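You operate a simulated robot arm through the tools that you are given. There is no shell and no other tool. Be economical: measure what you need, move in short steps, check, and stop when the job is done.

You are at the controls of a simulated robot arm. One attempt, no reset.

TASK
Dust the panel that the today card names, then brush sealer on it.
Fine: Wide black brush, dry for the dust; sealer from the purple tray; rinse it in the grey bucket and put it back; the other panel stays as it is. Spill a teaspoon at most, drop nothing, leave nothing switched on.
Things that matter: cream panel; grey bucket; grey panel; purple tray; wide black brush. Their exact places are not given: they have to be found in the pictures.

Only the result counts: the job must be done as asked and must still hold three seconds after the hand-in. Knocking over, shifting, dropping, spilling or breaking anything else fails it.

THE ROBOT
A 7-joint arm with a two-finger parallel gripper on a trunk, on a base that drives. Base frame: it is fixed to the floor where the robot stands at the start and does not move with it; the origin is under the middle of the robot, x ahead of it, y to its left, z up; the surface under the hand at the start is at about z = 760. Readings come in mm, rad, newtons and seconds.
With the tool pointing down near the work surface it reaches from about 300 to 720 mm from the robot's upright axis, wherever it stands. Its first joint turns from -2.897 to 2.897 rad. Places, roughly: purple tray (24x16x6 cm) [1000, -200, 800]; wide black brush (25x13x4 cm) [800, 0, 800]. Payload 1.57 kg.
Tool frame: the origin (TCP) lies between the finger pads and is the grasp point; the fingertips stand 30 mm ahead of it; z points along the fingers, y is the line along which they close. The gripper opens to 80 mm. The fingers are 17 mm wide and 12 mm thick; the gripper's body (40 by 82 mm) begins 80 mm behind the TCP.
Orientation is that of the tool frame in the base frame, as a unit quaternion [x, y, z, w]. With the fingers straight down and closing along the base's y, the tool's x points along the base's -x, its y along +y and its z along -z.

THE INTERFACE
- The arm moves only by the tool arm_command. Its argument "targets" is a list of rows, each an object (a shift or turn left out is 0, a gripper value left out holds the last) with "slide": the shift along the tool's x, y, z in units of 20 mm (1.0 is 20 mm), a list of three; "delta_rot": the turn, a rotation vector about the tool's x, y, z in units of 5 degrees (1.0 is 5 degrees), a list of three; "hand": the gripper command, from -1 (fully open) to 1 (shut), values between in proportion. In form: [{"slide": [dx, dy, dz], "delta_rot": [ax, ay, az], "hand": hand}, ...]. A call has 1 to 20 rows; each row shifts and turns the commanded pose from where the row before left it, along the tool's axes as they then stand. A call with a number of a shift or a turn outside -1 to 1 is refused whole. Each row takes 0.2 s and may step no farther than 50 mm and 0.15 rad from the row before; otherwise, or with a gripper value out of range, the whole call is refused. A pose out of reach is approached as far as the arm can. The call stops where the force on the tool passes 40 N (or 10 N more than at its start, if that is more) or the arm is blocked; 0.2 s more then pass. The fingers move at their own pace (about 72 mm/s each) and stop on an object; they squeeze with about 39 N. The grip force told is the motor's: it shows also when the fingers shut on nothing. Time passes only in rows, and 0.2 s behind the last, so rows that do not move let the fingers close. It gives the time, the measured TCP pose, the force on the tool (base axes), the opening and the grip force at its end, in the units of the frame above (readings bear some noise), with the torque about the TCP (base axes, N m) and any sound that the robot's microphone picked up.
- Cameras (640 x 400 px; columns grow to the right, rows downward): "scene" is now at [-4.5, 156.9, 1418]; the picture's right is [0.18, -0.98, 0.00], its down [-0.57, -0.11, -0.82] and it looks along [0.80, 0.15, -0.58] (base axes); focal length 249 px, centre (320, 200). "wrist" rides on the gripper at [72, -7, -122] in the tool frame; the picture's right is [0.09, 1.00, 0.00], its down [-0.84, 0.08, -0.54] and it looks along [-0.54, 0.05, 0.84] (tool axes); focal length 238 px, centre (320, 200).
- camera(camera): a new picture of that camera. The clock stands still meanwhile.
- move_column(by): slides the trunk up (or, below 0, down) by that many mm; the arm and the scene camera ride with it, the base frame stays. It gives what a move gives, with no picture.
- drive_base(legs): drives the robot by 1 to 6 legs, each [ahead, left, turn to the left] in mm, mm and rad, along the robot's own axes; the way and the turn of a leg run together, so that a leg with both is an arc; at most 1500 mm and 3.142 rad a leg. The arm and the cameras ride along, it lands a little off, and it stops where it bumps. It gives what a move gives.
- turn_head(pan, tilt): turns the head with the scene camera to pan (to the left, within 1.501 rad either way) and tilt (down, from -0.506 to 1.204), counted from straight ahead of the robot. It gives what a move gives.
- locate(camera, pixels): for up to 12 pixels [column, row] of the newest picture of that camera ("zoom" is the newest enlarged one), the place [x, y, z] in the base frame of the surface seen there, good to about 2 mm. The clock stands still meanwhile.
- close_up(camera, box): a new picture of the part [left, top, right, bottom] of that camera's present view, enlarged. The clock stands still meanwhile.
- close_job(): hands the job in; it is judged then, once.

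Keep the steps short. Do not move on a guess: measure, check each grasp and each placing, and mend mistakes. In all there are 80 turns and 52 pictures (those below and enlarged ones count). Leave the gripper open and the arm clear of the work at the hand-in unless told otherwise, and finish with a single line.

The tools are called after "Request:" as a command line: name --argument value ..., lists and objects as JSON in quotes. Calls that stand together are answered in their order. arm_command: Moves the arm, as the interface text tells. Its arguments: {"type":"object","properties":{"targets":{"type":"array","items":{"type":"object","properties":{"slide":{"type":"array","items":{"type":"number"}},"delta_rot":{"type":"array","items":{"type":"number"}},"hand":{"type":"number"}}}}},"required":["targets"]} The other tools are called the same way: move_column (by) slides the trunk up or down; drive_base (legs) drives the base; turn_head (pan, tilt) turns the head that bears the scene camera; camera (camera) takes a picture; locate (camera, pixels) gives the place of the surface under pixels of a picture; close_up (camera, box) takes an enlarged picture of a part of a camera's view; close_job () hands the job in.

At the start:

```text
time_s: 0.0
position: [413.4, 134.7, 1233.5]
orientation: [0.0, 1.0, -0.001, 0.0]
ft_force: [-0.2, 0.4, 0.1]
ft_torque: [-0.03, -0.01, 0.05]
gripper_width: 80.1
grasp_force: 0.1
trunk travel left (down, up): [-75.0, 40.0]
robot x, y, heading: [-1.9, 1.2, -0.001]
head pan, tilt: [0.183, 0.618]
```

scene: 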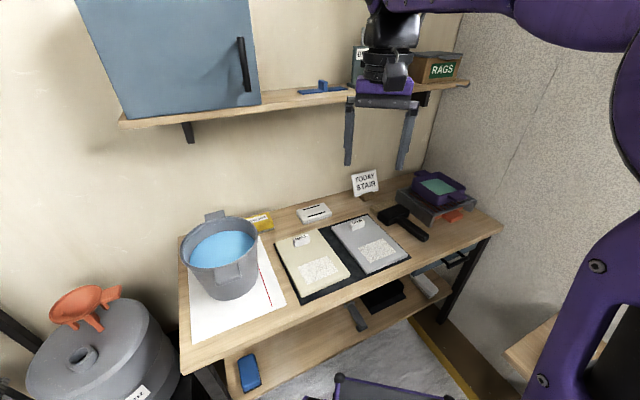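
wrist: 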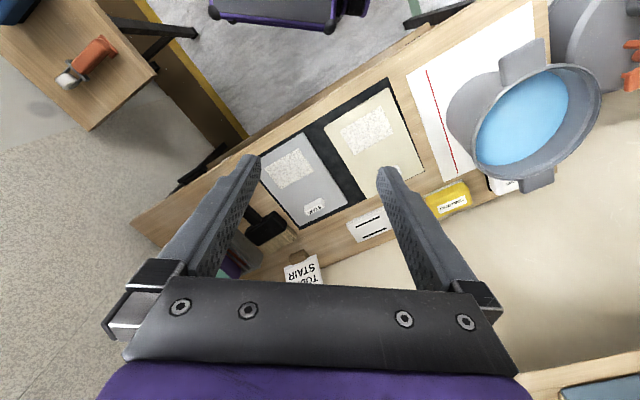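

The today card seems to read "STAIR". I'll enlarge the card, the panels and the brush/tray area to read the labels.

Request:
close_up --camera "scene" --box '[260, 160, 420, 310]'

Request:
close_up --camera "scene" --box '[340, 150, 500, 250]'

Request:
close_up --camera "wrist" --box '[240, 80, 480, 290]'

```text
2.67 times, centred on (340, 235) of scene
```

zoom: 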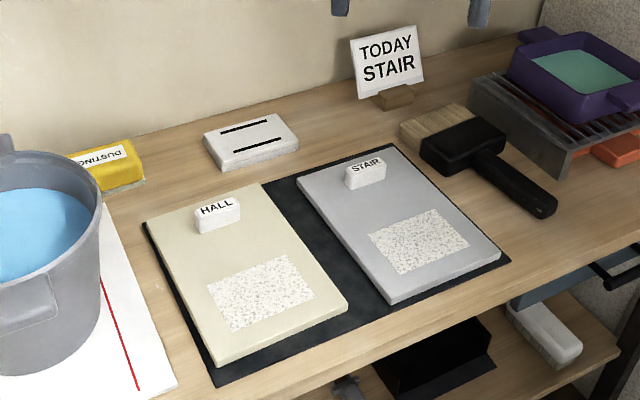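

```text
4.00 times, centred on (420, 200) of scene
```

zoom: 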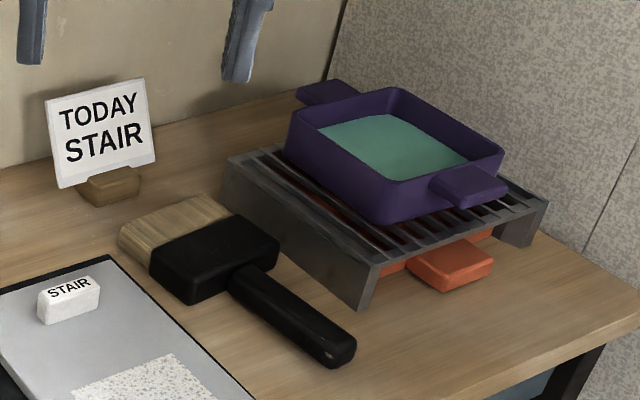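

```text
1.90 times, centred on (360, 185) of wrist
```

zoom: 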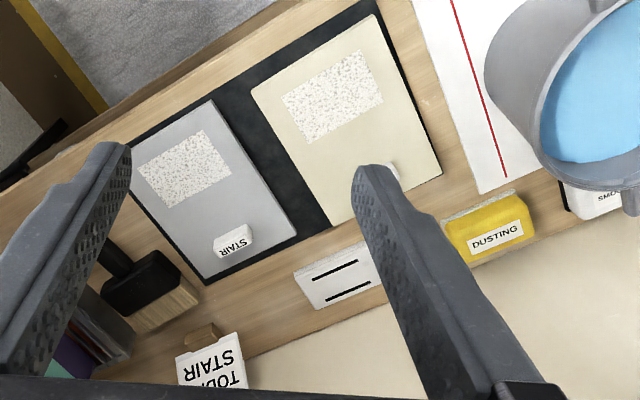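

The card says STAIR, so the grey panel (tag STAIR) is the one to treat. Now measuring the brush, panel, patch, tray and bucket.

Request:
camera --camera "scene"

Request:
locate --camera "scene" --pixels '[[425, 239], [404, 225], [393, 213], [381, 210], [358, 248], [384, 239], [396, 252], [370, 263], [332, 228], [360, 217], [406, 252], [366, 272]]'

Request:
locate --camera "scene" --pixels '[[415, 181], [440, 172], [465, 188], [440, 203], [437, 186], [455, 198], [222, 245], [190, 255], [258, 250], [233, 280], [222, 216], [452, 216]]'

Request:
close_up --camera "scene" --box '[170, 195, 290, 315]'

```text
46 pictures are left
```

scene: 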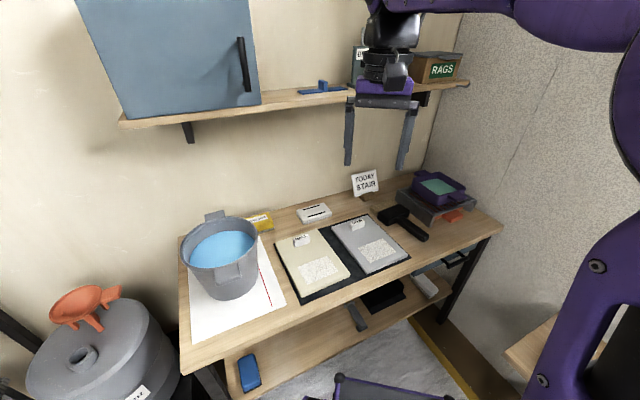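

```text
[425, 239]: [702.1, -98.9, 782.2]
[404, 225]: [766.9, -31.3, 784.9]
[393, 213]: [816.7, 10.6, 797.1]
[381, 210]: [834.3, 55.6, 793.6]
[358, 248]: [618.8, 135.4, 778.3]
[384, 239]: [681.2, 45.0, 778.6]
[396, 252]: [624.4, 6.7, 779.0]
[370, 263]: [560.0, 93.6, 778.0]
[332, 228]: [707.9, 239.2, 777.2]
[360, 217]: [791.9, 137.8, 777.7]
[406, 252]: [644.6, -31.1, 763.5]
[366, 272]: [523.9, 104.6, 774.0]
```

```text
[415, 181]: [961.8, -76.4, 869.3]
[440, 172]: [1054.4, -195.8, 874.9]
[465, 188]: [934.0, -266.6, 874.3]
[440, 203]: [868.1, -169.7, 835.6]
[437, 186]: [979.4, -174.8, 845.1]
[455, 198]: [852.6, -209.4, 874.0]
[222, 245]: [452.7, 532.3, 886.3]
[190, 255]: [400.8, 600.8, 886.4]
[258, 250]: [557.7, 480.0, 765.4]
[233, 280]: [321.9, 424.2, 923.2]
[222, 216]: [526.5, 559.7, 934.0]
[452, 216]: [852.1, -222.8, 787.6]
```

```text
3.33 times, centred on (230, 255) of scene
```

zoom: 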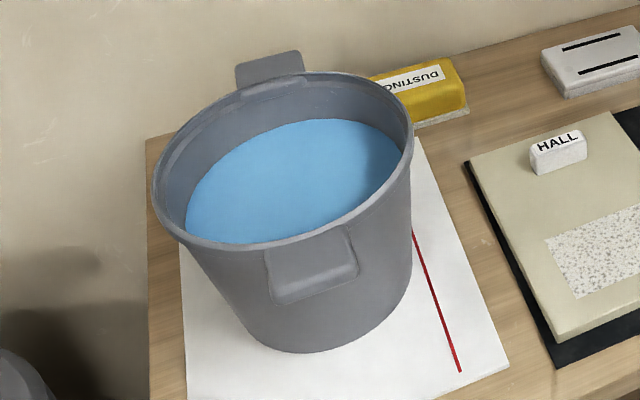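

Now measuring the bench edges and the side table so I can plan a safe standing place; also looking at the floor to the right.

Request:
locate --camera "scene" --pixels '[[185, 368], [300, 316], [400, 270], [495, 229], [502, 355], [545, 312], [340, 380], [440, 395], [470, 390], [180, 240], [420, 350], [395, 330]]'

Request:
turn_head --pan -0.5 --tilt 0.8

Request:
camera --camera "scene"

```text
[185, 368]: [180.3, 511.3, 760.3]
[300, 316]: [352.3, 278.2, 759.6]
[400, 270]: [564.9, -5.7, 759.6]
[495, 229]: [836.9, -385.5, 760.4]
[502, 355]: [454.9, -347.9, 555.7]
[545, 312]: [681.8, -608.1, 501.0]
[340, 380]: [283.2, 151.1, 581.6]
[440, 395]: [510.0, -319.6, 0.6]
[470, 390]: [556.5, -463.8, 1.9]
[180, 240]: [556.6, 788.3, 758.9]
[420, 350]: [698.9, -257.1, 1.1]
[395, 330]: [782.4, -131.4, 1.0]
```

```text
time_s: 1.1
position: [414.6, 135.7, 1232.6]
orientation: [-0.001, 1.0, 0.0, 0.0]
ft_force: [-0.3, 0.0, 0.2]
ft_torque: [0.03, -0.01, 0.03]
gripper_width: 80.0
grasp_force: 0.1
trunk travel left (down, up): [-75.0, 40.0]
robot x, y, heading: [1.6, 0.2, 0.001]
head pan, tilt: [-0.499, 0.799]
```

```text
44 pictures are left
```

scene: 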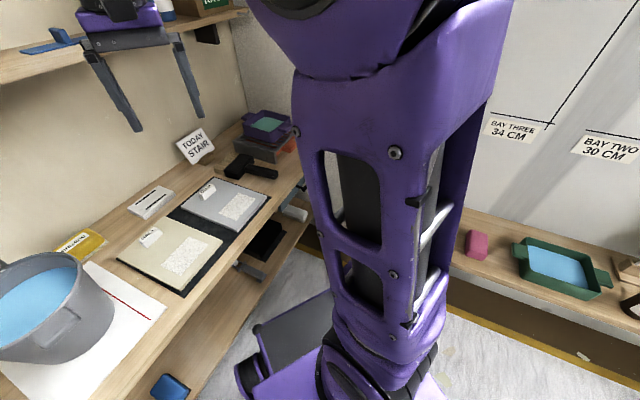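

I see the robot's own base (purple/black) and a low bench along the right wall. Measuring their extents.

Request:
locate --camera "scene" --pixels '[[255, 328], [328, 292], [238, 372], [262, 372], [460, 290], [550, 318], [630, 345], [455, 320], [540, 390], [470, 215], [340, 330], [280, 350]]'

Request:
locate --camera "scene" --pixels '[[300, 205], [310, 240], [265, 160], [250, 230], [300, 300], [215, 330]]'

```text
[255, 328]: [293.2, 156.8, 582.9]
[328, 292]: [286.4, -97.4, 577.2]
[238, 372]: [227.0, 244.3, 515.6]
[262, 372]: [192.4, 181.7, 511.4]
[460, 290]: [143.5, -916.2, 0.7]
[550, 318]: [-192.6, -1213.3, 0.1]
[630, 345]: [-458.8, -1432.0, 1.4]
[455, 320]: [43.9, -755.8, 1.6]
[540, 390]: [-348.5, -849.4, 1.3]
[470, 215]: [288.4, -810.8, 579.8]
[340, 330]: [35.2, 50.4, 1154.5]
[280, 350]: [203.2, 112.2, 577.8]
```

```text
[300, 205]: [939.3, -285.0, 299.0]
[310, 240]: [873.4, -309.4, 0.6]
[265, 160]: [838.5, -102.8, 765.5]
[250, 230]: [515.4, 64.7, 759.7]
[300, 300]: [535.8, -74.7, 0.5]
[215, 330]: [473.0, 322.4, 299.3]
```

The side bench limits where I can stand. Looking further right to find its edge.

Request:
turn_head --pan -1.2 --tilt 0.7

Request:
camera --camera "scene"

Request:
camera --camera "wrist"

Request:
locate --camera "wrist" --pixels '[[90, 130], [150, 85], [157, 70], [105, 10], [30, 50], [190, 30], [220, 100], [60, 130], [230, 15], [330, 15]]'

```text
time_s: 2.1
position: [413.4, 135.9, 1232.9]
orientation: [0.0, 1.0, 0.0, 0.0]
ft_force: [-0.5, 0.5, -0.9]
ft_torque: [0.0, -0.03, -0.01]
gripper_width: 80.0
grasp_force: 0.1
trunk travel left (down, up): [-75.0, 40.0]
robot x, y, heading: [-1.7, 0.1, 0.006]
head pan, tilt: [-1.201, 0.7]
```

```text
43 pictures are left
```

scene: 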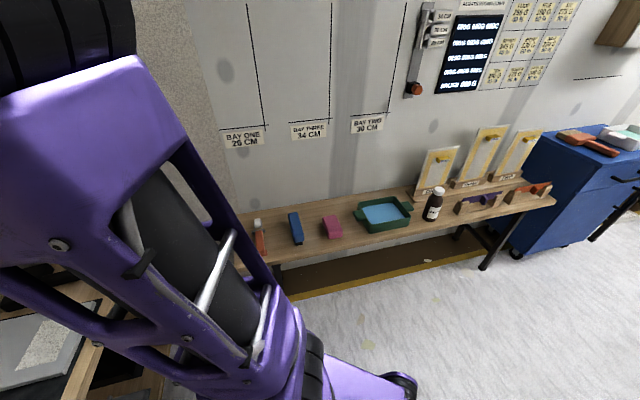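

```text
42 pictures are left
```

wrist: 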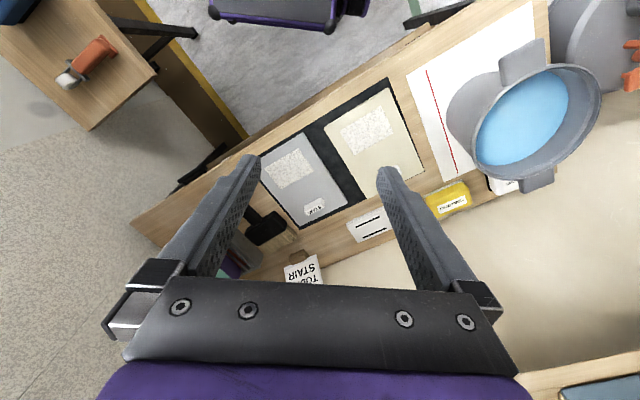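

```text
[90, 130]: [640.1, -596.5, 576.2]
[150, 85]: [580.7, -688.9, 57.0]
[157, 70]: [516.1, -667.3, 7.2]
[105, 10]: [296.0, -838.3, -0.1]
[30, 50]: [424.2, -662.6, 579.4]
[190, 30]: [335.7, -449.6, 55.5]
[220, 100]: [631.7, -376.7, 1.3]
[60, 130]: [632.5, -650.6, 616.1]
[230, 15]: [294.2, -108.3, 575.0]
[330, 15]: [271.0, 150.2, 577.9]
```

The side bench's front edge is about 550 mm along the bench line, so I can stand at about 260 mm along, 130 mm nearer, facing the bench. First turn in place and slide right, then check the shelf clearance before driving ahead.

Request:
drive_base --legs '[[0, 0, 0.633], [0, -255, 0]]'

Request:
turn_head --pan 0.0 --tilt 0.62

Request:
camera --camera "scene"

```text
time_s: 6.9
position: [403.6, 150.3, 1231.6]
orientation: [-0.313, 0.95, 0.0, 0.0]
ft_force: [0.9, 0.5, -0.3]
ft_torque: [0.01, 0.01, -0.02]
gripper_width: 80.0
grasp_force: 0.1
trunk travel left (down, up): [-75.0, 40.0]
robot x, y, heading: [150.4, -203.5, 0.64]
head pan, tilt: [-1.201, 0.7]
```

```text
time_s: 8.3
position: [404.3, 150.7, 1233.1]
orientation: [-0.313, 0.95, 0.0, 0.0]
ft_force: [-0.8, -0.9, 0.7]
ft_torque: [0.0, 0.02, 0.01]
gripper_width: 79.9
grasp_force: 0.0
trunk travel left (down, up): [-75.0, 40.0]
robot x, y, heading: [151.5, -207.0, 0.637]
head pan, tilt: [0.0, 0.62]
```

```text
41 pictures are left
```

scene: 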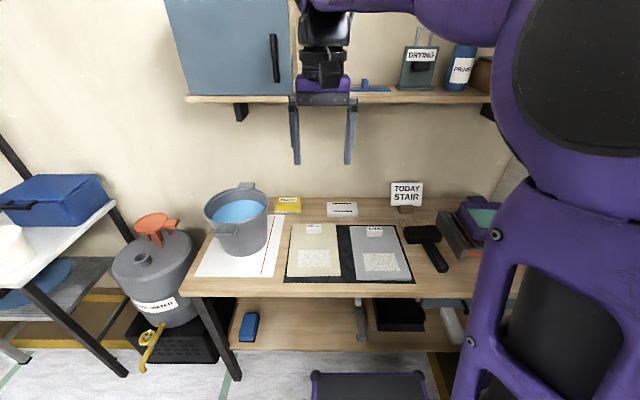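

Facing the bench now. Measuring the upper shelf, the lower shelf edge, the base front, and the brush.

Request:
locate --camera "scene" --pixels '[[250, 97], [450, 97], [240, 120], [300, 345], [420, 345], [315, 378], [275, 60], [443, 268], [433, 249], [422, 232], [407, 232], [437, 229]]'

Request:
drive_base --legs '[[60, 0, 0]]'

```text
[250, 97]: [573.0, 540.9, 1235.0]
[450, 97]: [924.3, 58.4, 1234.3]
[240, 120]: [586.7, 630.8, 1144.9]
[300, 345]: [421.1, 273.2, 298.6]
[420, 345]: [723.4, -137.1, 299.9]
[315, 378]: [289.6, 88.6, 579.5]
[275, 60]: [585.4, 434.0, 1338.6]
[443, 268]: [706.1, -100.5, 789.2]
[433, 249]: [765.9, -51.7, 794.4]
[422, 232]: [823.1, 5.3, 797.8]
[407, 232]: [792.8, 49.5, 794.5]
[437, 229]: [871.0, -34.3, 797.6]
```

```text
time_s: 9.3
position: [452.3, 186.6, 1232.1]
orientation: [-0.313, 0.95, 0.0, 0.0]
ft_force: [0.6, 0.2, 0.2]
ft_torque: [0.0, -0.01, -0.05]
gripper_width: 80.2
grasp_force: 0.1
trunk travel left (down, up): [-75.0, 40.0]
robot x, y, heading: [199.2, -169.8, 0.635]
head pan, tilt: [0.0, 0.62]
```

Shelf is at n≈780 mm and well clear of the hand. Driving the last 65 mm ahead, then sweeping the hand right and down to look at the brush.

Request:
drive_base --legs '[[62, 0, 0]]'

Request:
arm_command --targets '[{"slide": [0.3, -1, 0.4], "hand": -1}, {"slide": [0.3, -1, 0.4]}, {"slide": [0.3, -1, 0.4]}, {"slide": [0.3, -1, 0.4]}, {"slide": [0.3, -1, 0.4]}, {"slide": [0.3, -1, 0.4]}, {"slide": [0.3, -1, 0.4]}, {"slide": [0.3, -1, 0.4]}, {"slide": [0.3, -1, 0.4]}, {"slide": [0.3, -1, 0.4]}, {"slide": [0.3, -1, 0.4]}, {"slide": [0.3, -1, 0.4]}, {"slide": [0.3, -1, 0.4]}, {"slide": [0.3, -1, 0.4]}, {"slide": [0.3, -1, 0.4]}, {"slide": [0.3, -1, 0.4]}, {"slide": [0.3, -1, 0.4]}, {"slide": [0.3, -1, 0.4]}]'

Request:
camera --camera "wrist"

Request:
camera --camera "scene"

```text
time_s: 10.3
position: [501.9, 222.8, 1233.5]
orientation: [-0.313, 0.95, -0.001, 0.0]
ft_force: [0.0, 0.1, 0.2]
ft_torque: [0.02, 0.06, 0.01]
gripper_width: 80.0
grasp_force: 0.0
trunk travel left (down, up): [-75.0, 40.0]
robot x, y, heading: [248.7, -131.6, 0.637]
head pan, tilt: [0.0, 0.62]
```

```text
time_s: 14.1
position: [629.1, -131.4, 1088.6]
orientation: [-0.312, 0.95, 0.0, 0.0]
ft_force: [-0.7, -0.5, -0.4]
ft_torque: [0.0, -0.02, 0.0]
gripper_width: 80.3
grasp_force: 0.0
trunk travel left (down, up): [-75.0, 40.0]
robot x, y, heading: [248.8, -131.9, 0.637]
head pan, tilt: [0.0, 0.62]
```

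```text
40 pictures are left
```

wrist: 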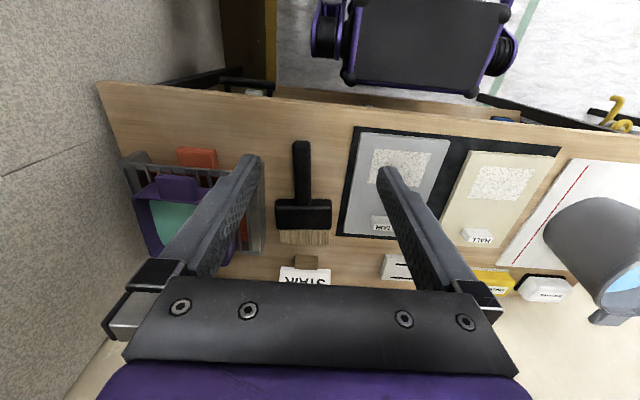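

```text
39 pictures are left
```

scene: 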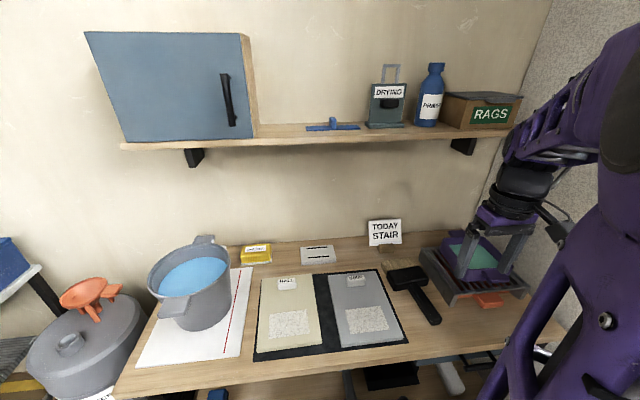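

The brush is clearly visible to the wrist camera, handle towards the robot. Zooming in to measure it and the tray.

Request:
close_up --camera "wrist" --box '[240, 130, 360, 255]'

Request:
locate --camera "wrist" --pixels '[[302, 144], [302, 165], [303, 185], [304, 205], [278, 207], [330, 207], [276, 224], [331, 224], [281, 243], [325, 243], [303, 243], [303, 233]]'

Request:
locate --camera "scene" --pixels '[[355, 312], [374, 306], [386, 330], [348, 334], [330, 277], [374, 271], [405, 342], [344, 350], [424, 301], [412, 290], [404, 277], [490, 300]]'

```text
3.20 times, centred on (300, 192) of wrist
```

zoom: 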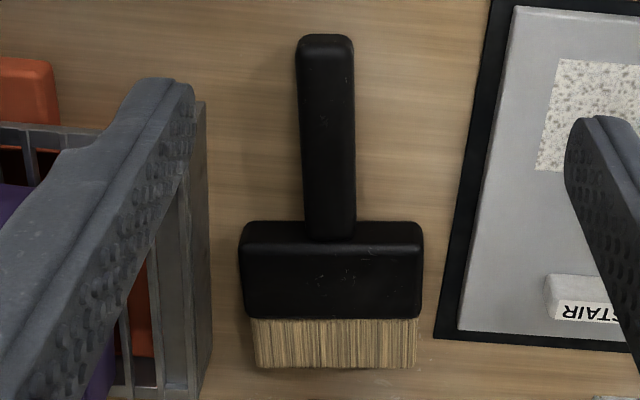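

```text
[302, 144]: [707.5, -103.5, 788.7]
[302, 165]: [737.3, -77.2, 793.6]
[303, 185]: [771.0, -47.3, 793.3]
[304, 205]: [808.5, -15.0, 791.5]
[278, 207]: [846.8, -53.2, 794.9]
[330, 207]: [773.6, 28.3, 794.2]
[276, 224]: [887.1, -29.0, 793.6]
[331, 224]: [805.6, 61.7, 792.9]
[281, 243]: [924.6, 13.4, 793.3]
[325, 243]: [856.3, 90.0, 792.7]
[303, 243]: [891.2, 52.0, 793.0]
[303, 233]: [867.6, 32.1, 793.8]
```

```text
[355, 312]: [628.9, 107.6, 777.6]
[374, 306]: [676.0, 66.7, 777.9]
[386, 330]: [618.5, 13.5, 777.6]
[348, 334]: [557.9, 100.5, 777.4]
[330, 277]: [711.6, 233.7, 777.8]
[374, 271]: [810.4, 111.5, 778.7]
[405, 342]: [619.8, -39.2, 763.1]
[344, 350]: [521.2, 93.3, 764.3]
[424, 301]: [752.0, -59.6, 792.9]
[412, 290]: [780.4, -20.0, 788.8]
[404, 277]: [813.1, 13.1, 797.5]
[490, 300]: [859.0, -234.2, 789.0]
```

Brush axis points along about 0.715 rad, handle ~37 mm wide, top at z≈793, tips near (891,52). I'll grip the handle near the ferrule with the tool leaned 40° (hand towards the handle end), so the bristles will later point downward. First going to a pre-grasp pose.

Request:
arm_command --targets '[{"delta_rot": [0, 0, -0.9], "hand": -1}, {"slide": [-0.458, -0.139, 0.995]}, {"slide": [-0.458, -0.139, 0.995]}, {"slide": [-0.458, -0.139, 0.995]}, {"slide": [-0.458, -0.139, 0.995]}, {"slide": [-0.458, -0.139, 0.995]}, {"slide": [-0.458, -0.139, 0.995]}, {"slide": [-0.458, -0.139, 0.995]}, {"slide": [-0.458, -0.139, 0.995]}, {"slide": [-0.458, -0.139, 0.995]}, {"slide": [-0.458, -0.139, 0.995]}, {"delta_rot": [0, -1, 0]}, {"delta_rot": [0, -1, 0]}, {"delta_rot": [0, -1, 0]}, {"delta_rot": [0, -1, 0]}, {"delta_rot": [0, -1, 0]}, {"delta_rot": [0, -1, 0]}, {"delta_rot": [0, -1, 0]}, {"delta_rot": [0, -1, 0]}]'

Request:
camera --camera "wrist"

```text
time_s: 18.1
position: [715.9, -92.0, 890.2]
orientation: [-0.329, 0.88, 0.119, 0.321]
ft_force: [0.4, -0.4, 0.4]
ft_torque: [-0.04, 0.0, -0.02]
gripper_width: 80.2
grasp_force: 0.0
trunk travel left (down, up): [-75.0, 40.0]
robot x, y, heading: [251.1, -130.4, 0.634]
head pan, tilt: [0.0, 0.62]
```

```text
37 pictures are left
```

wrist: 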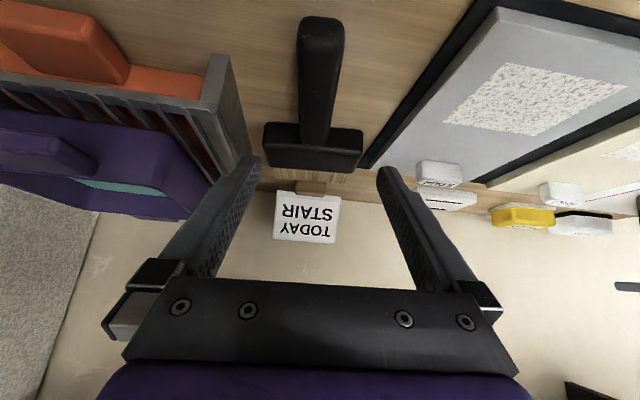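

The fingers are centred on the handle (handle column ≈318). Checking the gap between the left finger and the grate before descending.

Request:
locate --camera "wrist" --pixels '[[215, 60], [222, 110], [240, 140], [320, 60], [317, 110], [300, 155], [340, 155], [235, 125], [348, 195], [318, 20]]'

```text
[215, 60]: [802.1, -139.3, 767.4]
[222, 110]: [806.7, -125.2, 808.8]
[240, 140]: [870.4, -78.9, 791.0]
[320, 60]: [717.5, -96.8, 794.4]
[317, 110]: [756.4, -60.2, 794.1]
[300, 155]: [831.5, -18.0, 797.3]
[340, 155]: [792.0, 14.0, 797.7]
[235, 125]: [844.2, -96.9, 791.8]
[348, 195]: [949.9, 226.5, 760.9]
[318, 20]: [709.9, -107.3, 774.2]
```

The grate is 81 mm off the handle line, enough for the finger at 52 mm. Descending and stopping above the table.

Request:
arm_command --targets '[{"slide": [0.046, -0.015, 0.867]}, {"slide": [0.046, -0.015, 0.867]}, {"slide": [0.046, -0.015, 0.867]}, {"slide": [0.046, -0.015, 0.867]}, {"slide": [0.046, -0.015, 0.867]}, {"slide": [0.046, -0.015, 0.867]}, {"slide": [0.046, -0.015, 0.7]}, {}]'

Request:
camera --camera "wrist"

```text
time_s: 19.9
position: [771.7, -47.8, 794.9]
orientation: [-0.329, 0.88, 0.119, 0.32]
ft_force: [-0.4, -0.5, 0.7]
ft_torque: [-0.04, 0.01, -0.01]
gripper_width: 79.9
grasp_force: 0.0
trunk travel left (down, up): [-75.0, 40.0]
robot x, y, heading: [251.7, -129.8, 0.639]
head pan, tilt: [0.0, 0.62]
```

```text
36 pictures are left
```

wrist: 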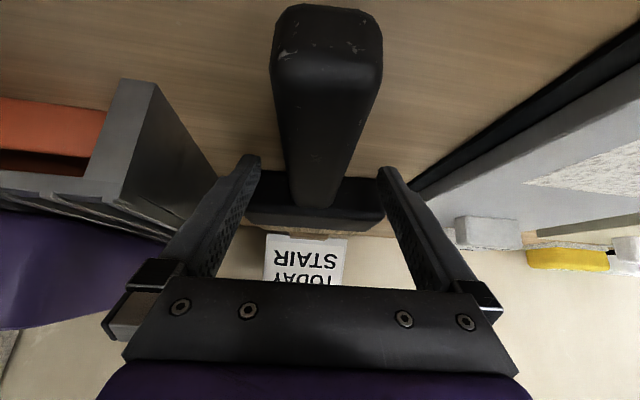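

Fingers straddle the handle. Closing the grip and waiting.

Request:
arm_command --targets '[{"hand": 1}, {"hand": 1}, {"hand": 1}, {"hand": 1}]'

```text
time_s: 20.9
position: [772.4, -46.6, 796.7]
orientation: [-0.328, 0.88, 0.119, 0.321]
ft_force: [0.2, -0.1, -0.4]
ft_torque: [-0.01, -0.03, -0.07]
gripper_width: 33.5
grasp_force: 39.0
trunk travel left (down, up): [-75.0, 40.0]
robot x, y, heading: [247.3, -129.9, 0.64]
head pan, tilt: [0.0, 0.62]
```

Gripped at 33.5 mm width. Lifting 100 mm straight up and checking weight and pose.

Request:
arm_command --targets '[{"slide": [-0.536, 0, -0.637]}, {"slide": [-0.536, 0, -0.637]}, {"slide": [-0.536, 0, -0.637]}, {"slide": [-0.536, 0, -0.637]}, {"slide": [-0.536, 0, -0.637]}, {"slide": [-0.536, 0, -0.637]}, {}]'

Request:
camera --camera "wrist"

Request:
camera --camera "scene"

```text
time_s: 22.5
position: [770.8, -45.9, 894.2]
orientation: [-0.329, 0.88, 0.12, 0.32]
ft_force: [-0.2, 0.0, -2.2]
ft_torque: [-0.08, 0.1, -0.02]
gripper_width: 33.7
grasp_force: 39.4
trunk travel left (down, up): [-75.0, 40.0]
robot x, y, heading: [250.8, -132.6, 0.633]
head pan, tilt: [0.0, 0.62]
```

```text
35 pictures are left
```

wrist: 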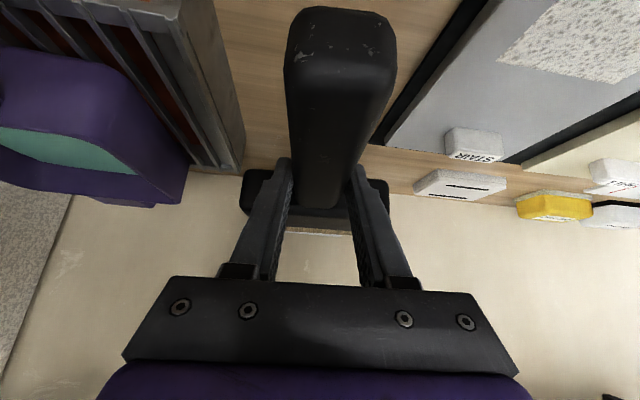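

```text
34 pictures are left
```

scene: 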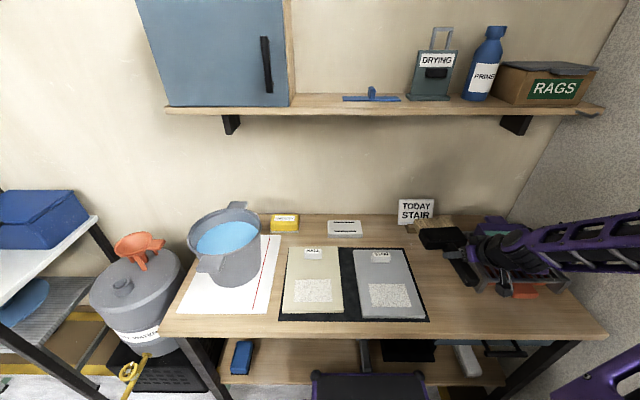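

Brush held (2.2 N). Raising further, then uprighting the tool (bristles pointing ~60° down) while shifting left towards the grey panel.

Request:
arm_command --targets '[{"slide": [-0.536, 0, -0.637]}, {"slide": [-0.536, 0, -0.637]}, {"slide": [-0.536, 0, -0.637]}, {"slide": [-0.536, 0, -0.637]}, {"slide": [-0.536, 0, -0.637]}, {"slide": [-0.536, 0, -0.637]}, {"slide": [0, 0.75, 0], "delta_rot": [0, 1, 0]}, {"slide": [0, 0.75, 0], "delta_rot": [0, 1, 0]}, {"slide": [0, 0.75, 0], "delta_rot": [0, 1, 0]}, {"slide": [0, 0.75, 0], "delta_rot": [0, 1, 0]}, {"slide": [0, 0.75, 0], "delta_rot": [0, 1, 0]}, {"slide": [0, 0.75, 0], "delta_rot": [0, 1, 0]}, {"slide": [0, 0.75, 0], "delta_rot": [0, 1, 0]}, {"slide": [0, 0.75, 0], "delta_rot": [0, 1, 0]}, {"delta_rot": [0, 0, 0.95]}, {}]'

Request:
camera --camera "scene"

```text
time_s: 25.9
position: [693.3, 44.7, 994.8]
orientation: [-0.311, 0.951, 0.0, 0.001]
ft_force: [-0.2, 0.1, -1.6]
ft_torque: [-0.02, 0.06, -0.02]
gripper_width: 33.4
grasp_force: 38.9
trunk travel left (down, up): [-75.0, 40.0]
robot x, y, heading: [247.4, -131.1, 0.636]
head pan, tilt: [0.0, 0.62]
```

```text
33 pictures are left
```

scene: 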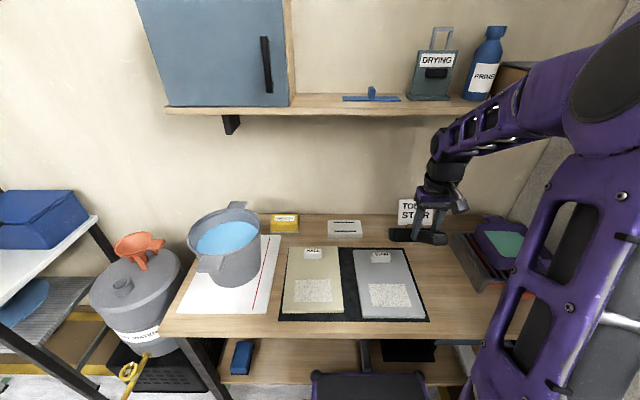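

Tool is vertical now. Moving over the grey panel with the tip ~40 mm above, just beyond the dusty patch, then tilting another 20°.

Request:
arm_command --targets '[{"slide": [0.56, 0.86, 0.3]}, {"slide": [0.56, 0.86, 0.3]}, {"slide": [0.56, 0.86, 0.3]}, {"slide": [0.56, 0.86, 0.3]}, {"delta_rot": [0, 1, 0]}, {"delta_rot": [0, 1, 0]}, {"delta_rot": [0, 1, 0]}, {"delta_rot": [0, 1, 0]}, {}]'

Request:
close_up --camera "scene" --box '[260, 180, 460, 330]'

Request:
camera --camera "wrist"

```text
time_s: 27.9
position: [616.4, 71.9, 969.8]
orientation: [-0.306, 0.936, -0.054, -0.165]
ft_force: [0.6, 1.5, -2.1]
ft_torque: [-0.05, 0.04, 0.01]
gripper_width: 33.6
grasp_force: 39.4
trunk travel left (down, up): [-75.0, 40.0]
robot x, y, heading: [248.9, -131.2, 0.636]
head pan, tilt: [0.0, 0.62]
```

```text
2.67 times, centred on (360, 255) of scene
```

zoom: 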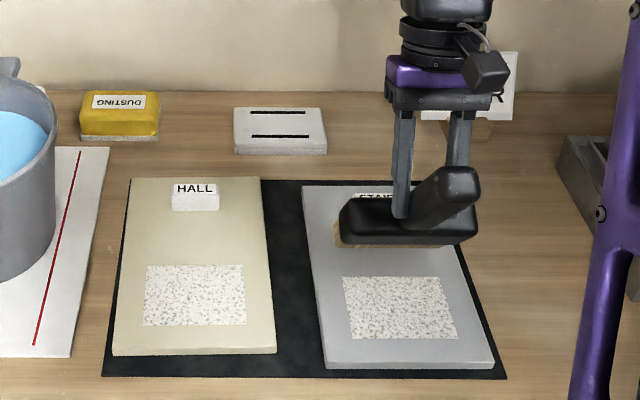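

```text
31 pictures are left
```

wrist: 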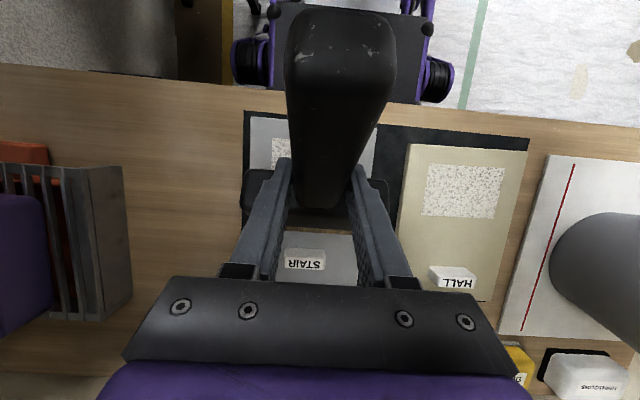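

Tip is at n≈599, above the panel between tag and patch. Lowering 36 mm gently and reading the force.

Request:
arm_command --targets '[{"slide": [-0.274, 0, 0.752]}, {"slide": [-0.257, 0, 0.705]}, {"slide": [-0.085, 0, 0.235]}, {}]'

Request:
close_up --camera "scene" --box '[340, 230, 440, 310]'

```text
time_s: 28.9
position: [615.6, 72.3, 935.5]
orientation: [-0.306, 0.936, -0.054, -0.164]
ft_force: [-2.1, -1.0, 14.1]
ft_torque: [0.38, -0.36, -0.02]
gripper_width: 33.4
grasp_force: 39.2
trunk travel left (down, up): [-75.0, 40.0]
robot x, y, heading: [248.9, -131.2, 0.64]
head pan, tilt: [0.0, 0.62]
```

```text
5.00 times, centred on (390, 270) of scene
```

zoom: 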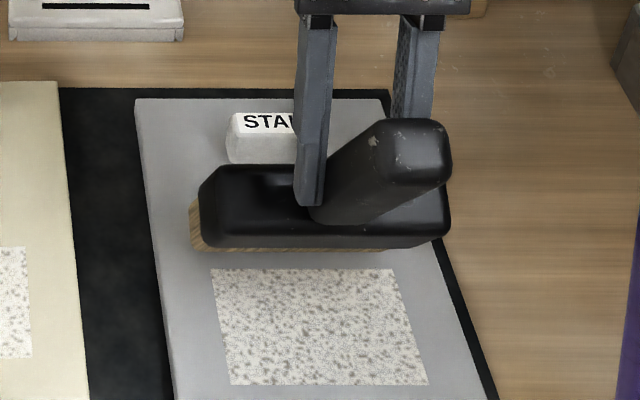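

Contact is made (about 16 N, a bit firm). Raising 3 mm and drawing the dry brush towards the robot across the patch, then lifting.

Request:
arm_command --targets '[{"slide": [0.051, 0, -0.141]}, {"slide": [0.611, 0, 0.222]}, {"slide": [0.611, 0, 0.222]}, {"slide": [0.611, 0, 0.222]}, {"slide": [0.611, 0, 0.222]}, {"slide": [0.611, 0, 0.222]}, {"slide": [0.611, 0, 0.222]}, {"slide": [0.611, 0, 0.222]}, {"slide": [0.611, 0, 0.222]}]'

Request:
arm_command --targets '[{"slide": [0.257, 0, -0.705]}, {"slide": [0.257, 0, -0.705]}, {"slide": [0.257, 0, -0.705]}]'

Request:
close_up --camera "scene" --box '[260, 180, 460, 330]'

```text
time_s: 30.9
position: [532.1, 12.1, 936.8]
orientation: [-0.305, 0.936, -0.054, -0.165]
ft_force: [0.2, -0.2, -2.0]
ft_torque: [-0.04, 0.0, 0.02]
gripper_width: 33.5
grasp_force: 38.9
trunk travel left (down, up): [-75.0, 40.0]
robot x, y, heading: [250.6, -131.6, 0.64]
head pan, tilt: [0.0, 0.62]
```

```text
time_s: 31.7
position: [532.5, 12.0, 982.3]
orientation: [-0.307, 0.936, -0.054, -0.164]
ft_force: [0.0, -0.1, -2.2]
ft_torque: [-0.04, 0.02, -0.01]
gripper_width: 33.7
grasp_force: 39.4
trunk travel left (down, up): [-75.0, 40.0]
robot x, y, heading: [246.0, -130.0, 0.643]
head pan, tilt: [0.0, 0.62]
```

```text
2.67 times, centred on (360, 255) of scene
```

zoom: 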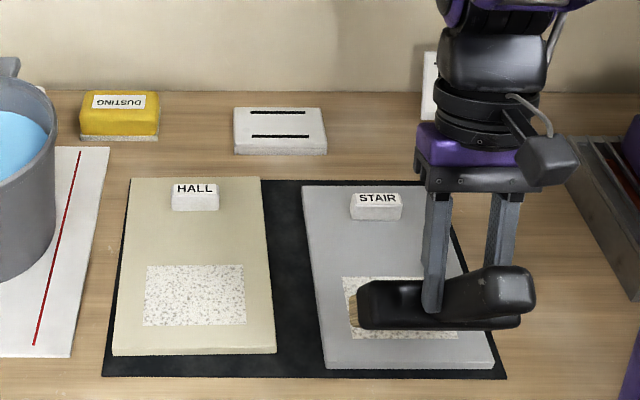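

The return reading shows no contact at the end of that stroke, and the patch still shows. Going back up-panel (raised), lowering slightly more, and pulling again, reading the force midway.

Request:
arm_command --targets '[{"slide": [-0.705, 0, -0.257]}, {"slide": [-0.705, 0, -0.257]}, {"slide": [-0.705, 0, -0.257]}, {"slide": [-0.705, 0, -0.257]}, {"slide": [-0.705, 0, -0.257]}, {"slide": [-0.705, 0, -0.257]}, {"slide": [-0.705, 0, -0.257]}, {"slide": [-0.27, 0, 0.74]}, {"slide": [-0.27, 0, 0.74]}, {"slide": [-0.27, 0, 0.74]}, {"slide": [0.611, 0, 0.222]}, {"slide": [0.611, 0, 0.222]}]'

Request:
arm_command --targets '[{"slide": [0.611, 0, 0.222]}, {"slide": [0.611, 0, 0.222]}, {"slide": [0.611, 0, 0.222]}]'

Request:
close_up --camera "scene" --box '[340, 230, 440, 310]'

```text
time_s: 34.3
position: [596.8, 58.0, 935.7]
orientation: [-0.307, 0.935, -0.054, -0.166]
ft_force: [0.6, 0.1, 3.7]
ft_torque: [0.28, -0.27, 0.01]
gripper_width: 33.5
grasp_force: 39.0
trunk travel left (down, up): [-75.0, 40.0]
robot x, y, heading: [247.9, -131.3, 0.638]
head pan, tilt: [0.0, 0.62]
```

```text
time_s: 35.1
position: [565.4, 34.5, 935.6]
orientation: [-0.307, 0.936, -0.053, -0.165]
ft_force: [1.5, 1.8, 7.9]
ft_torque: [0.59, -0.72, 0.0]
gripper_width: 33.6
grasp_force: 39.0
trunk travel left (down, up): [-75.0, 40.0]
robot x, y, heading: [250.5, -130.6, 0.637]
head pan, tilt: [0.0, 0.62]
```

```text
5.00 times, centred on (390, 270) of scene
```

zoom: 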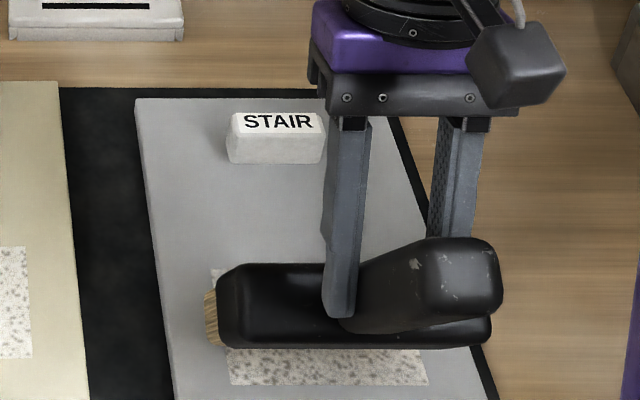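

It works: the swept area behind the bristles is clean, with only a sliver at the left edge. Finishing the stroke, then a second stroke 12 mm to the left.

Request:
arm_command --targets '[{"slide": [0.611, 0, 0.222]}, {"slide": [0.611, 0, 0.222]}, {"slide": [0.611, 0, 0.222]}, {"slide": [0.4, 0, 0.146]}, {"slide": [0.257, 0, -0.705]}, {"slide": [0.257, 0, -0.705]}]'

Request:
arm_command --targets '[{"slide": [-0.705, 0.1, -0.257]}, {"slide": [-0.705, 0.1, -0.257]}, {"slide": [-0.705, 0.1, -0.257]}, {"slide": [-0.705, 0.1, -0.257]}, {"slide": [-0.705, 0.1, -0.257]}, {"slide": [-0.705, 0.1, -0.257]}, {"slide": [-0.5, 0, -0.182]}]'

Request:
close_up --camera "scene" --box '[340, 230, 440, 310]'

```text
time_s: 36.5
position: [526.7, 6.3, 965.6]
orientation: [-0.306, 0.936, -0.053, -0.166]
ft_force: [-0.3, 0.2, -1.7]
ft_torque: [-0.04, 0.03, 0.01]
gripper_width: 33.6
grasp_force: 39.0
trunk travel left (down, up): [-75.0, 40.0]
robot x, y, heading: [246.9, -133.1, 0.636]
head pan, tilt: [0.0, 0.62]
```

```text
time_s: 38.1
position: [601.0, 76.6, 964.6]
orientation: [-0.306, 0.936, -0.053, -0.166]
ft_force: [-0.1, -0.8, -1.4]
ft_torque: [-0.02, 0.06, 0.0]
gripper_width: 33.8
grasp_force: 39.2
trunk travel left (down, up): [-75.0, 40.0]
robot x, y, heading: [250.4, -133.6, 0.636]
head pan, tilt: [0.0, 0.62]
```

```text
5.00 times, centred on (390, 270) of scene
```

zoom: 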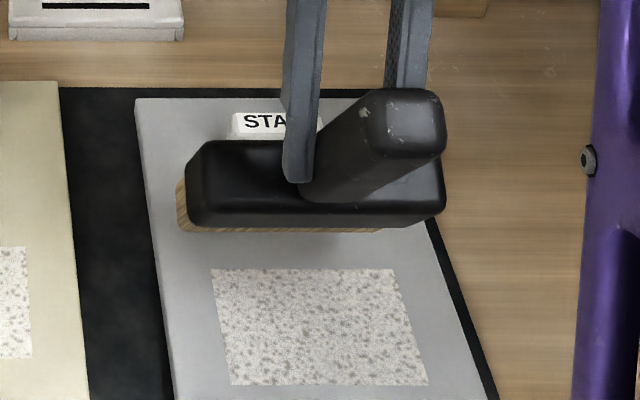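

The patch is still there, just a touch greyer – dust comes off gradually. Repeating firmer pull strokes: one on the left line, then one on the right line.

Request:
arm_command --targets '[{"slide": [-0.265, 0, 0.729]}, {"slide": [-0.265, 0, 0.729]}, {"slide": [0.639, 0, 0.233]}, {"slide": [0.639, 0, 0.233]}, {"slide": [0.639, 0, 0.233]}, {"slide": [0.639, 0, 0.233]}, {"slide": [0.639, 0, 0.233]}, {"slide": [0.639, 0, 0.233]}, {"slide": [0.639, 0, 0.233]}, {"slide": [0.265, 0, -0.729]}, {"slide": [-0.893, -0.22, -0.325]}, {"slide": [-0.893, -0.22, -0.325]}, {"slide": [-0.893, -0.22, -0.325]}, {"slide": [-0.893, -0.22, -0.325]}, {"slide": [-0.893, -0.22, -0.325]}]'

Request:
arm_command --targets '[{"slide": [-0.265, 0, 0.729]}, {"slide": [0.639, 0, 0.233]}, {"slide": [0.639, 0, 0.233]}, {"slide": [0.639, 0, 0.233]}, {"slide": [0.639, 0, 0.233]}]'

Request:
arm_command --targets '[{"slide": [0.639, 0, 0.233]}, {"slide": [0.639, 0, 0.233]}, {"slide": [0.639, 0, 0.233]}, {"slide": [0.265, 0, -0.729]}, {"slide": [-0.893, 0.1, -0.325]}, {"slide": [-0.893, 0.1, -0.325]}, {"slide": [-0.893, 0.1, -0.325]}, {"slide": [-0.893, 0.1, -0.325]}, {"slide": [-0.893, 0.1, -0.325]}]'

Request:
close_up --camera "scene" --box '[340, 230, 440, 310]'

```text
time_s: 41.3
position: [613.8, 58.1, 949.8]
orientation: [-0.306, 0.936, -0.054, -0.166]
ft_force: [0.3, 0.7, -1.5]
ft_torque: [-0.05, 0.02, -0.03]
gripper_width: 33.3
grasp_force: 39.2
trunk travel left (down, up): [-75.0, 40.0]
robot x, y, heading: [249.6, -133.3, 0.641]
head pan, tilt: [0.0, 0.62]
```

```text
time_s: 42.5
position: [569.3, 26.8, 933.8]
orientation: [-0.307, 0.936, -0.054, -0.165]
ft_force: [-0.8, 1.0, 2.8]
ft_torque: [0.18, -0.16, 0.06]
gripper_width: 33.9
grasp_force: 38.9
trunk travel left (down, up): [-75.0, 40.0]
robot x, y, heading: [247.1, -135.5, 0.642]
head pan, tilt: [0.0, 0.62]
```

```text
time_s: 44.5
position: [607.5, 67.6, 948.8]
orientation: [-0.307, 0.936, -0.055, -0.166]
ft_force: [-0.1, -0.1, -1.4]
ft_torque: [0.0, 0.01, -0.02]
gripper_width: 33.8
grasp_force: 39.4
trunk travel left (down, up): [-75.0, 40.0]
robot x, y, heading: [246.5, -133.5, 0.635]
head pan, tilt: [0.0, 0.62]
```

```text
5.00 times, centred on (390, 270) of scene
```

zoom: 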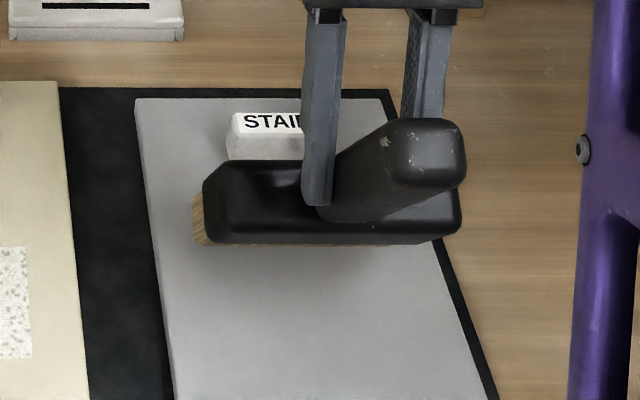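

The dust is gone from the grey panel; the cream one is untouched. Now raising the brush and moving right towards the purple tray, then looking.

Request:
arm_command --targets '[{"slide": [0.316, 0, -0.87]}, {"slide": [0.316, 0, -0.87]}, {"slide": [0.316, 0, -0.87]}, {"slide": [0.316, 0, -0.87]}, {"slide": [0.316, 0, -0.87]}, {"slide": [0.316, 0, -0.87]}, {"slide": [0, -1, 0]}, {"slide": [0, -1, 0]}, {"slide": [0, -1, 0]}, {"slide": [0, -1, 0]}, {"slide": [0, -1, 0]}, {"slide": [0, -1, 0]}, {"slide": [0, -1, 0]}, {"slide": [0, -1, 0]}, {"slide": [0, -1, 0]}, {"slide": [0, -1, 0]}, {"slide": [0, -1, 0]}, {"slide": [0, -1, 0]}, {"slide": [0, -1, 0]}]'

Request:
camera --camera "wrist"

Request:
turn_head --pan -0.45 --tilt 0.62

Request:
camera --camera "scene"

```text
time_s: 48.5
position: [761.4, -142.8, 1060.3]
orientation: [-0.305, 0.936, -0.055, -0.165]
ft_force: [0.0, -0.1, -1.5]
ft_torque: [-0.05, 0.03, 0.02]
gripper_width: 33.8
grasp_force: 39.0
trunk travel left (down, up): [-75.0, 40.0]
robot x, y, heading: [249.6, -133.6, 0.635]
head pan, tilt: [0.0, 0.62]
```

```text
25 pictures are left
```

wrist: 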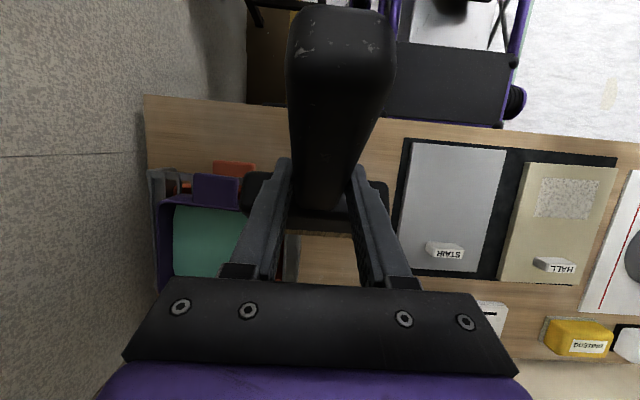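

```text
time_s: 49.4
position: [761.3, -142.0, 1060.2]
orientation: [-0.307, 0.936, -0.054, -0.165]
ft_force: [-0.3, 0.5, -2.6]
ft_torque: [-0.02, 0.06, -0.03]
gripper_width: 33.6
grasp_force: 39.0
trunk travel left (down, up): [-75.0, 40.0]
robot x, y, heading: [245.3, -133.7, 0.638]
head pan, tilt: [-0.45, 0.62]
```

```text
24 pictures are left
```

scene: 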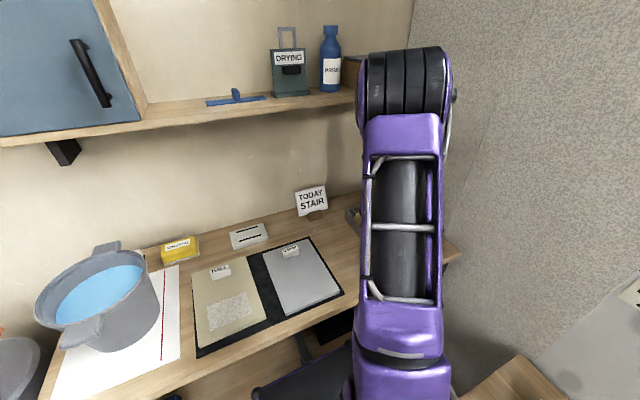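

The panel is clean. Measuring the tray's rim and liquid in the wrist view (left, columns 160–240).

Request:
close_up --camera "wrist" --box '[140, 140, 300, 290]'

Request:
locate --camera "wrist" --pixels '[[215, 188], [200, 235], [163, 202], [166, 250], [176, 210], [235, 209], [200, 203], [190, 270], [295, 260], [235, 168], [158, 175], [240, 185]]'

```text
2.67 times, centred on (220, 215) of wrist
```

zoom: 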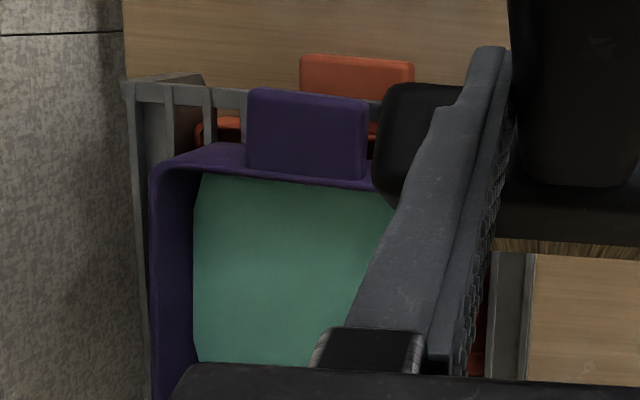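

```text
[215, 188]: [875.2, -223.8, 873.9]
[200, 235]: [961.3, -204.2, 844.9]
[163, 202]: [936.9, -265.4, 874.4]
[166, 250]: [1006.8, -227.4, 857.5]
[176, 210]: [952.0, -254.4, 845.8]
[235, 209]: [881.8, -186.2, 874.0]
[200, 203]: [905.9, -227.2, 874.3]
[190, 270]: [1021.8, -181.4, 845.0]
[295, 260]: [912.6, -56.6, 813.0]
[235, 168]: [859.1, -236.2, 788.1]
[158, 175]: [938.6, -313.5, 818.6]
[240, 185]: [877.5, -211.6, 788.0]
```

Tray centre is at about u≈702, front rim n≈597, rim z 874, sealer z 845. Moving the brush over the tray centre at a height clear of the rim.

Request:
arm_command --targets '[{"slide": [-0.551, -0.98, -0.2]}, {"slide": [-0.551, -0.98, -0.2]}, {"slide": [-0.551, -0.98, -0.2]}, {"slide": [-0.551, -0.98, -0.2]}, {"slide": [-0.551, -0.98, -0.2]}, {"slide": [-0.551, -0.98, -0.2]}, {"slide": [-0.551, -0.98, -0.2]}, {}]'

Request:
camera --camera "wrist"

```text
time_s: 51.2
position: [878.2, -191.8, 1059.7]
orientation: [-0.307, 0.936, -0.054, -0.165]
ft_force: [0.2, 0.4, -1.9]
ft_torque: [-0.01, 0.05, -0.01]
gripper_width: 33.8
grasp_force: 38.9
out of reach, approached as far as the arm can: row 6, 7
trunk travel left (down, up): [-75.0, 40.0]
robot x, y, heading: [249.7, -134.8, 0.641]
head pan, tilt: [-0.45, 0.62]
```

```text
22 pictures are left
```

wrist: 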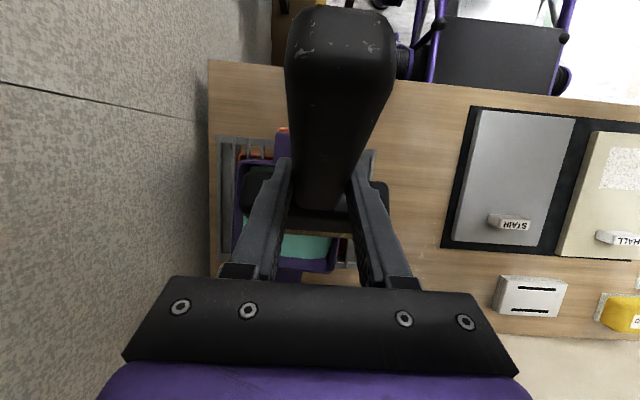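

Reach ends ~28 mm short. A small base shift (15 ahead, 26 right; ~20 mm still clear of the side bench) carries the brush right over the tray centre.

Request:
drive_base --legs '[[15, -26, 0]]'

Request:
close_up --camera "wrist" --box '[200, 110, 420, 290]'

```text
time_s: 52.1
position: [904.8, -204.6, 1060.3]
orientation: [-0.306, 0.936, -0.054, -0.166]
ft_force: [-0.2, 1.1, -2.2]
ft_torque: [-0.01, 0.04, 0.01]
gripper_width: 33.7
grasp_force: 38.6
trunk travel left (down, up): [-75.0, 40.0]
robot x, y, heading: [273.9, -143.2, 0.633]
head pan, tilt: [-0.45, 0.62]
```

```text
2.22 times, centred on (310, 200) of wrist
```

zoom: 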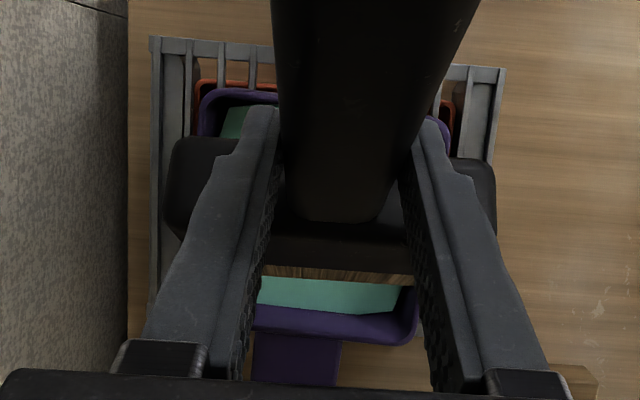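

Over the tray. Checking alignment of bristles versus the tray rim with locates.

Request:
locate --camera "zoom" --pixels '[[205, 97], [448, 128], [414, 320], [260, 318], [412, 293], [300, 292], [300, 272], [400, 276], [172, 165], [494, 190], [172, 220], [494, 225]]'

```text
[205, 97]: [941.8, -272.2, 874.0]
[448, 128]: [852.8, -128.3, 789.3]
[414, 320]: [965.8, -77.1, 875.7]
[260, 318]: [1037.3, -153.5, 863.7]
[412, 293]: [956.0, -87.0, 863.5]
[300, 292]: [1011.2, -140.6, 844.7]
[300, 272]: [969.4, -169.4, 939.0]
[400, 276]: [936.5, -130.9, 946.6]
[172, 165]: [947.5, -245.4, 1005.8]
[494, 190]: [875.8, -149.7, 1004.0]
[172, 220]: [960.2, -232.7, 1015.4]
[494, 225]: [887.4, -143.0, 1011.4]
```

Brush centre u≈698 versus tray centre 704; shifting 6 mm right, then dipping slowly to put the bristle ends ~13 mm into the sealer.

Request:
arm_command --targets '[{"slide": [0, -0.3, 0]}, {"slide": [-0.239, 0, 0.658]}, {"slide": [-0.239, 0, 0.658]}, {"slide": [-0.239, 0, 0.658]}, {"slide": [-0.239, 0, 0.658]}, {"slide": [-0.239, 0, 0.658]}, {}, {}]'

Request:
camera --camera "wrist"

```text
time_s: 53.9
position: [909.4, -209.0, 988.6]
orientation: [-0.305, 0.936, -0.054, -0.165]
ft_force: [-0.5, 0.4, -1.9]
ft_torque: [-0.05, 0.05, 0.0]
gripper_width: 33.5
grasp_force: 39.4
trunk travel left (down, up): [-75.0, 40.0]
robot x, y, heading: [279.2, -144.3, 0.629]
head pan, tilt: [-0.45, 0.62]
```

```text
20 pictures are left
```

wrist: 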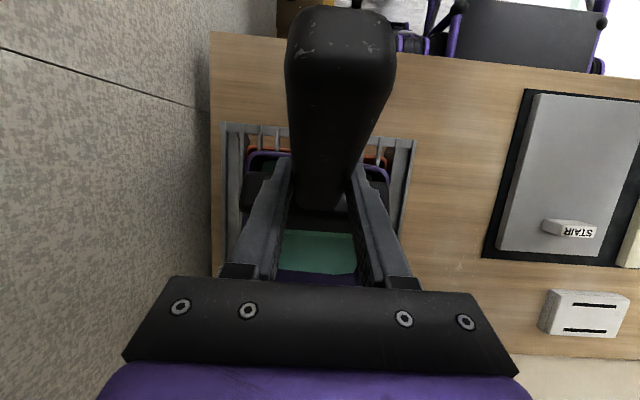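

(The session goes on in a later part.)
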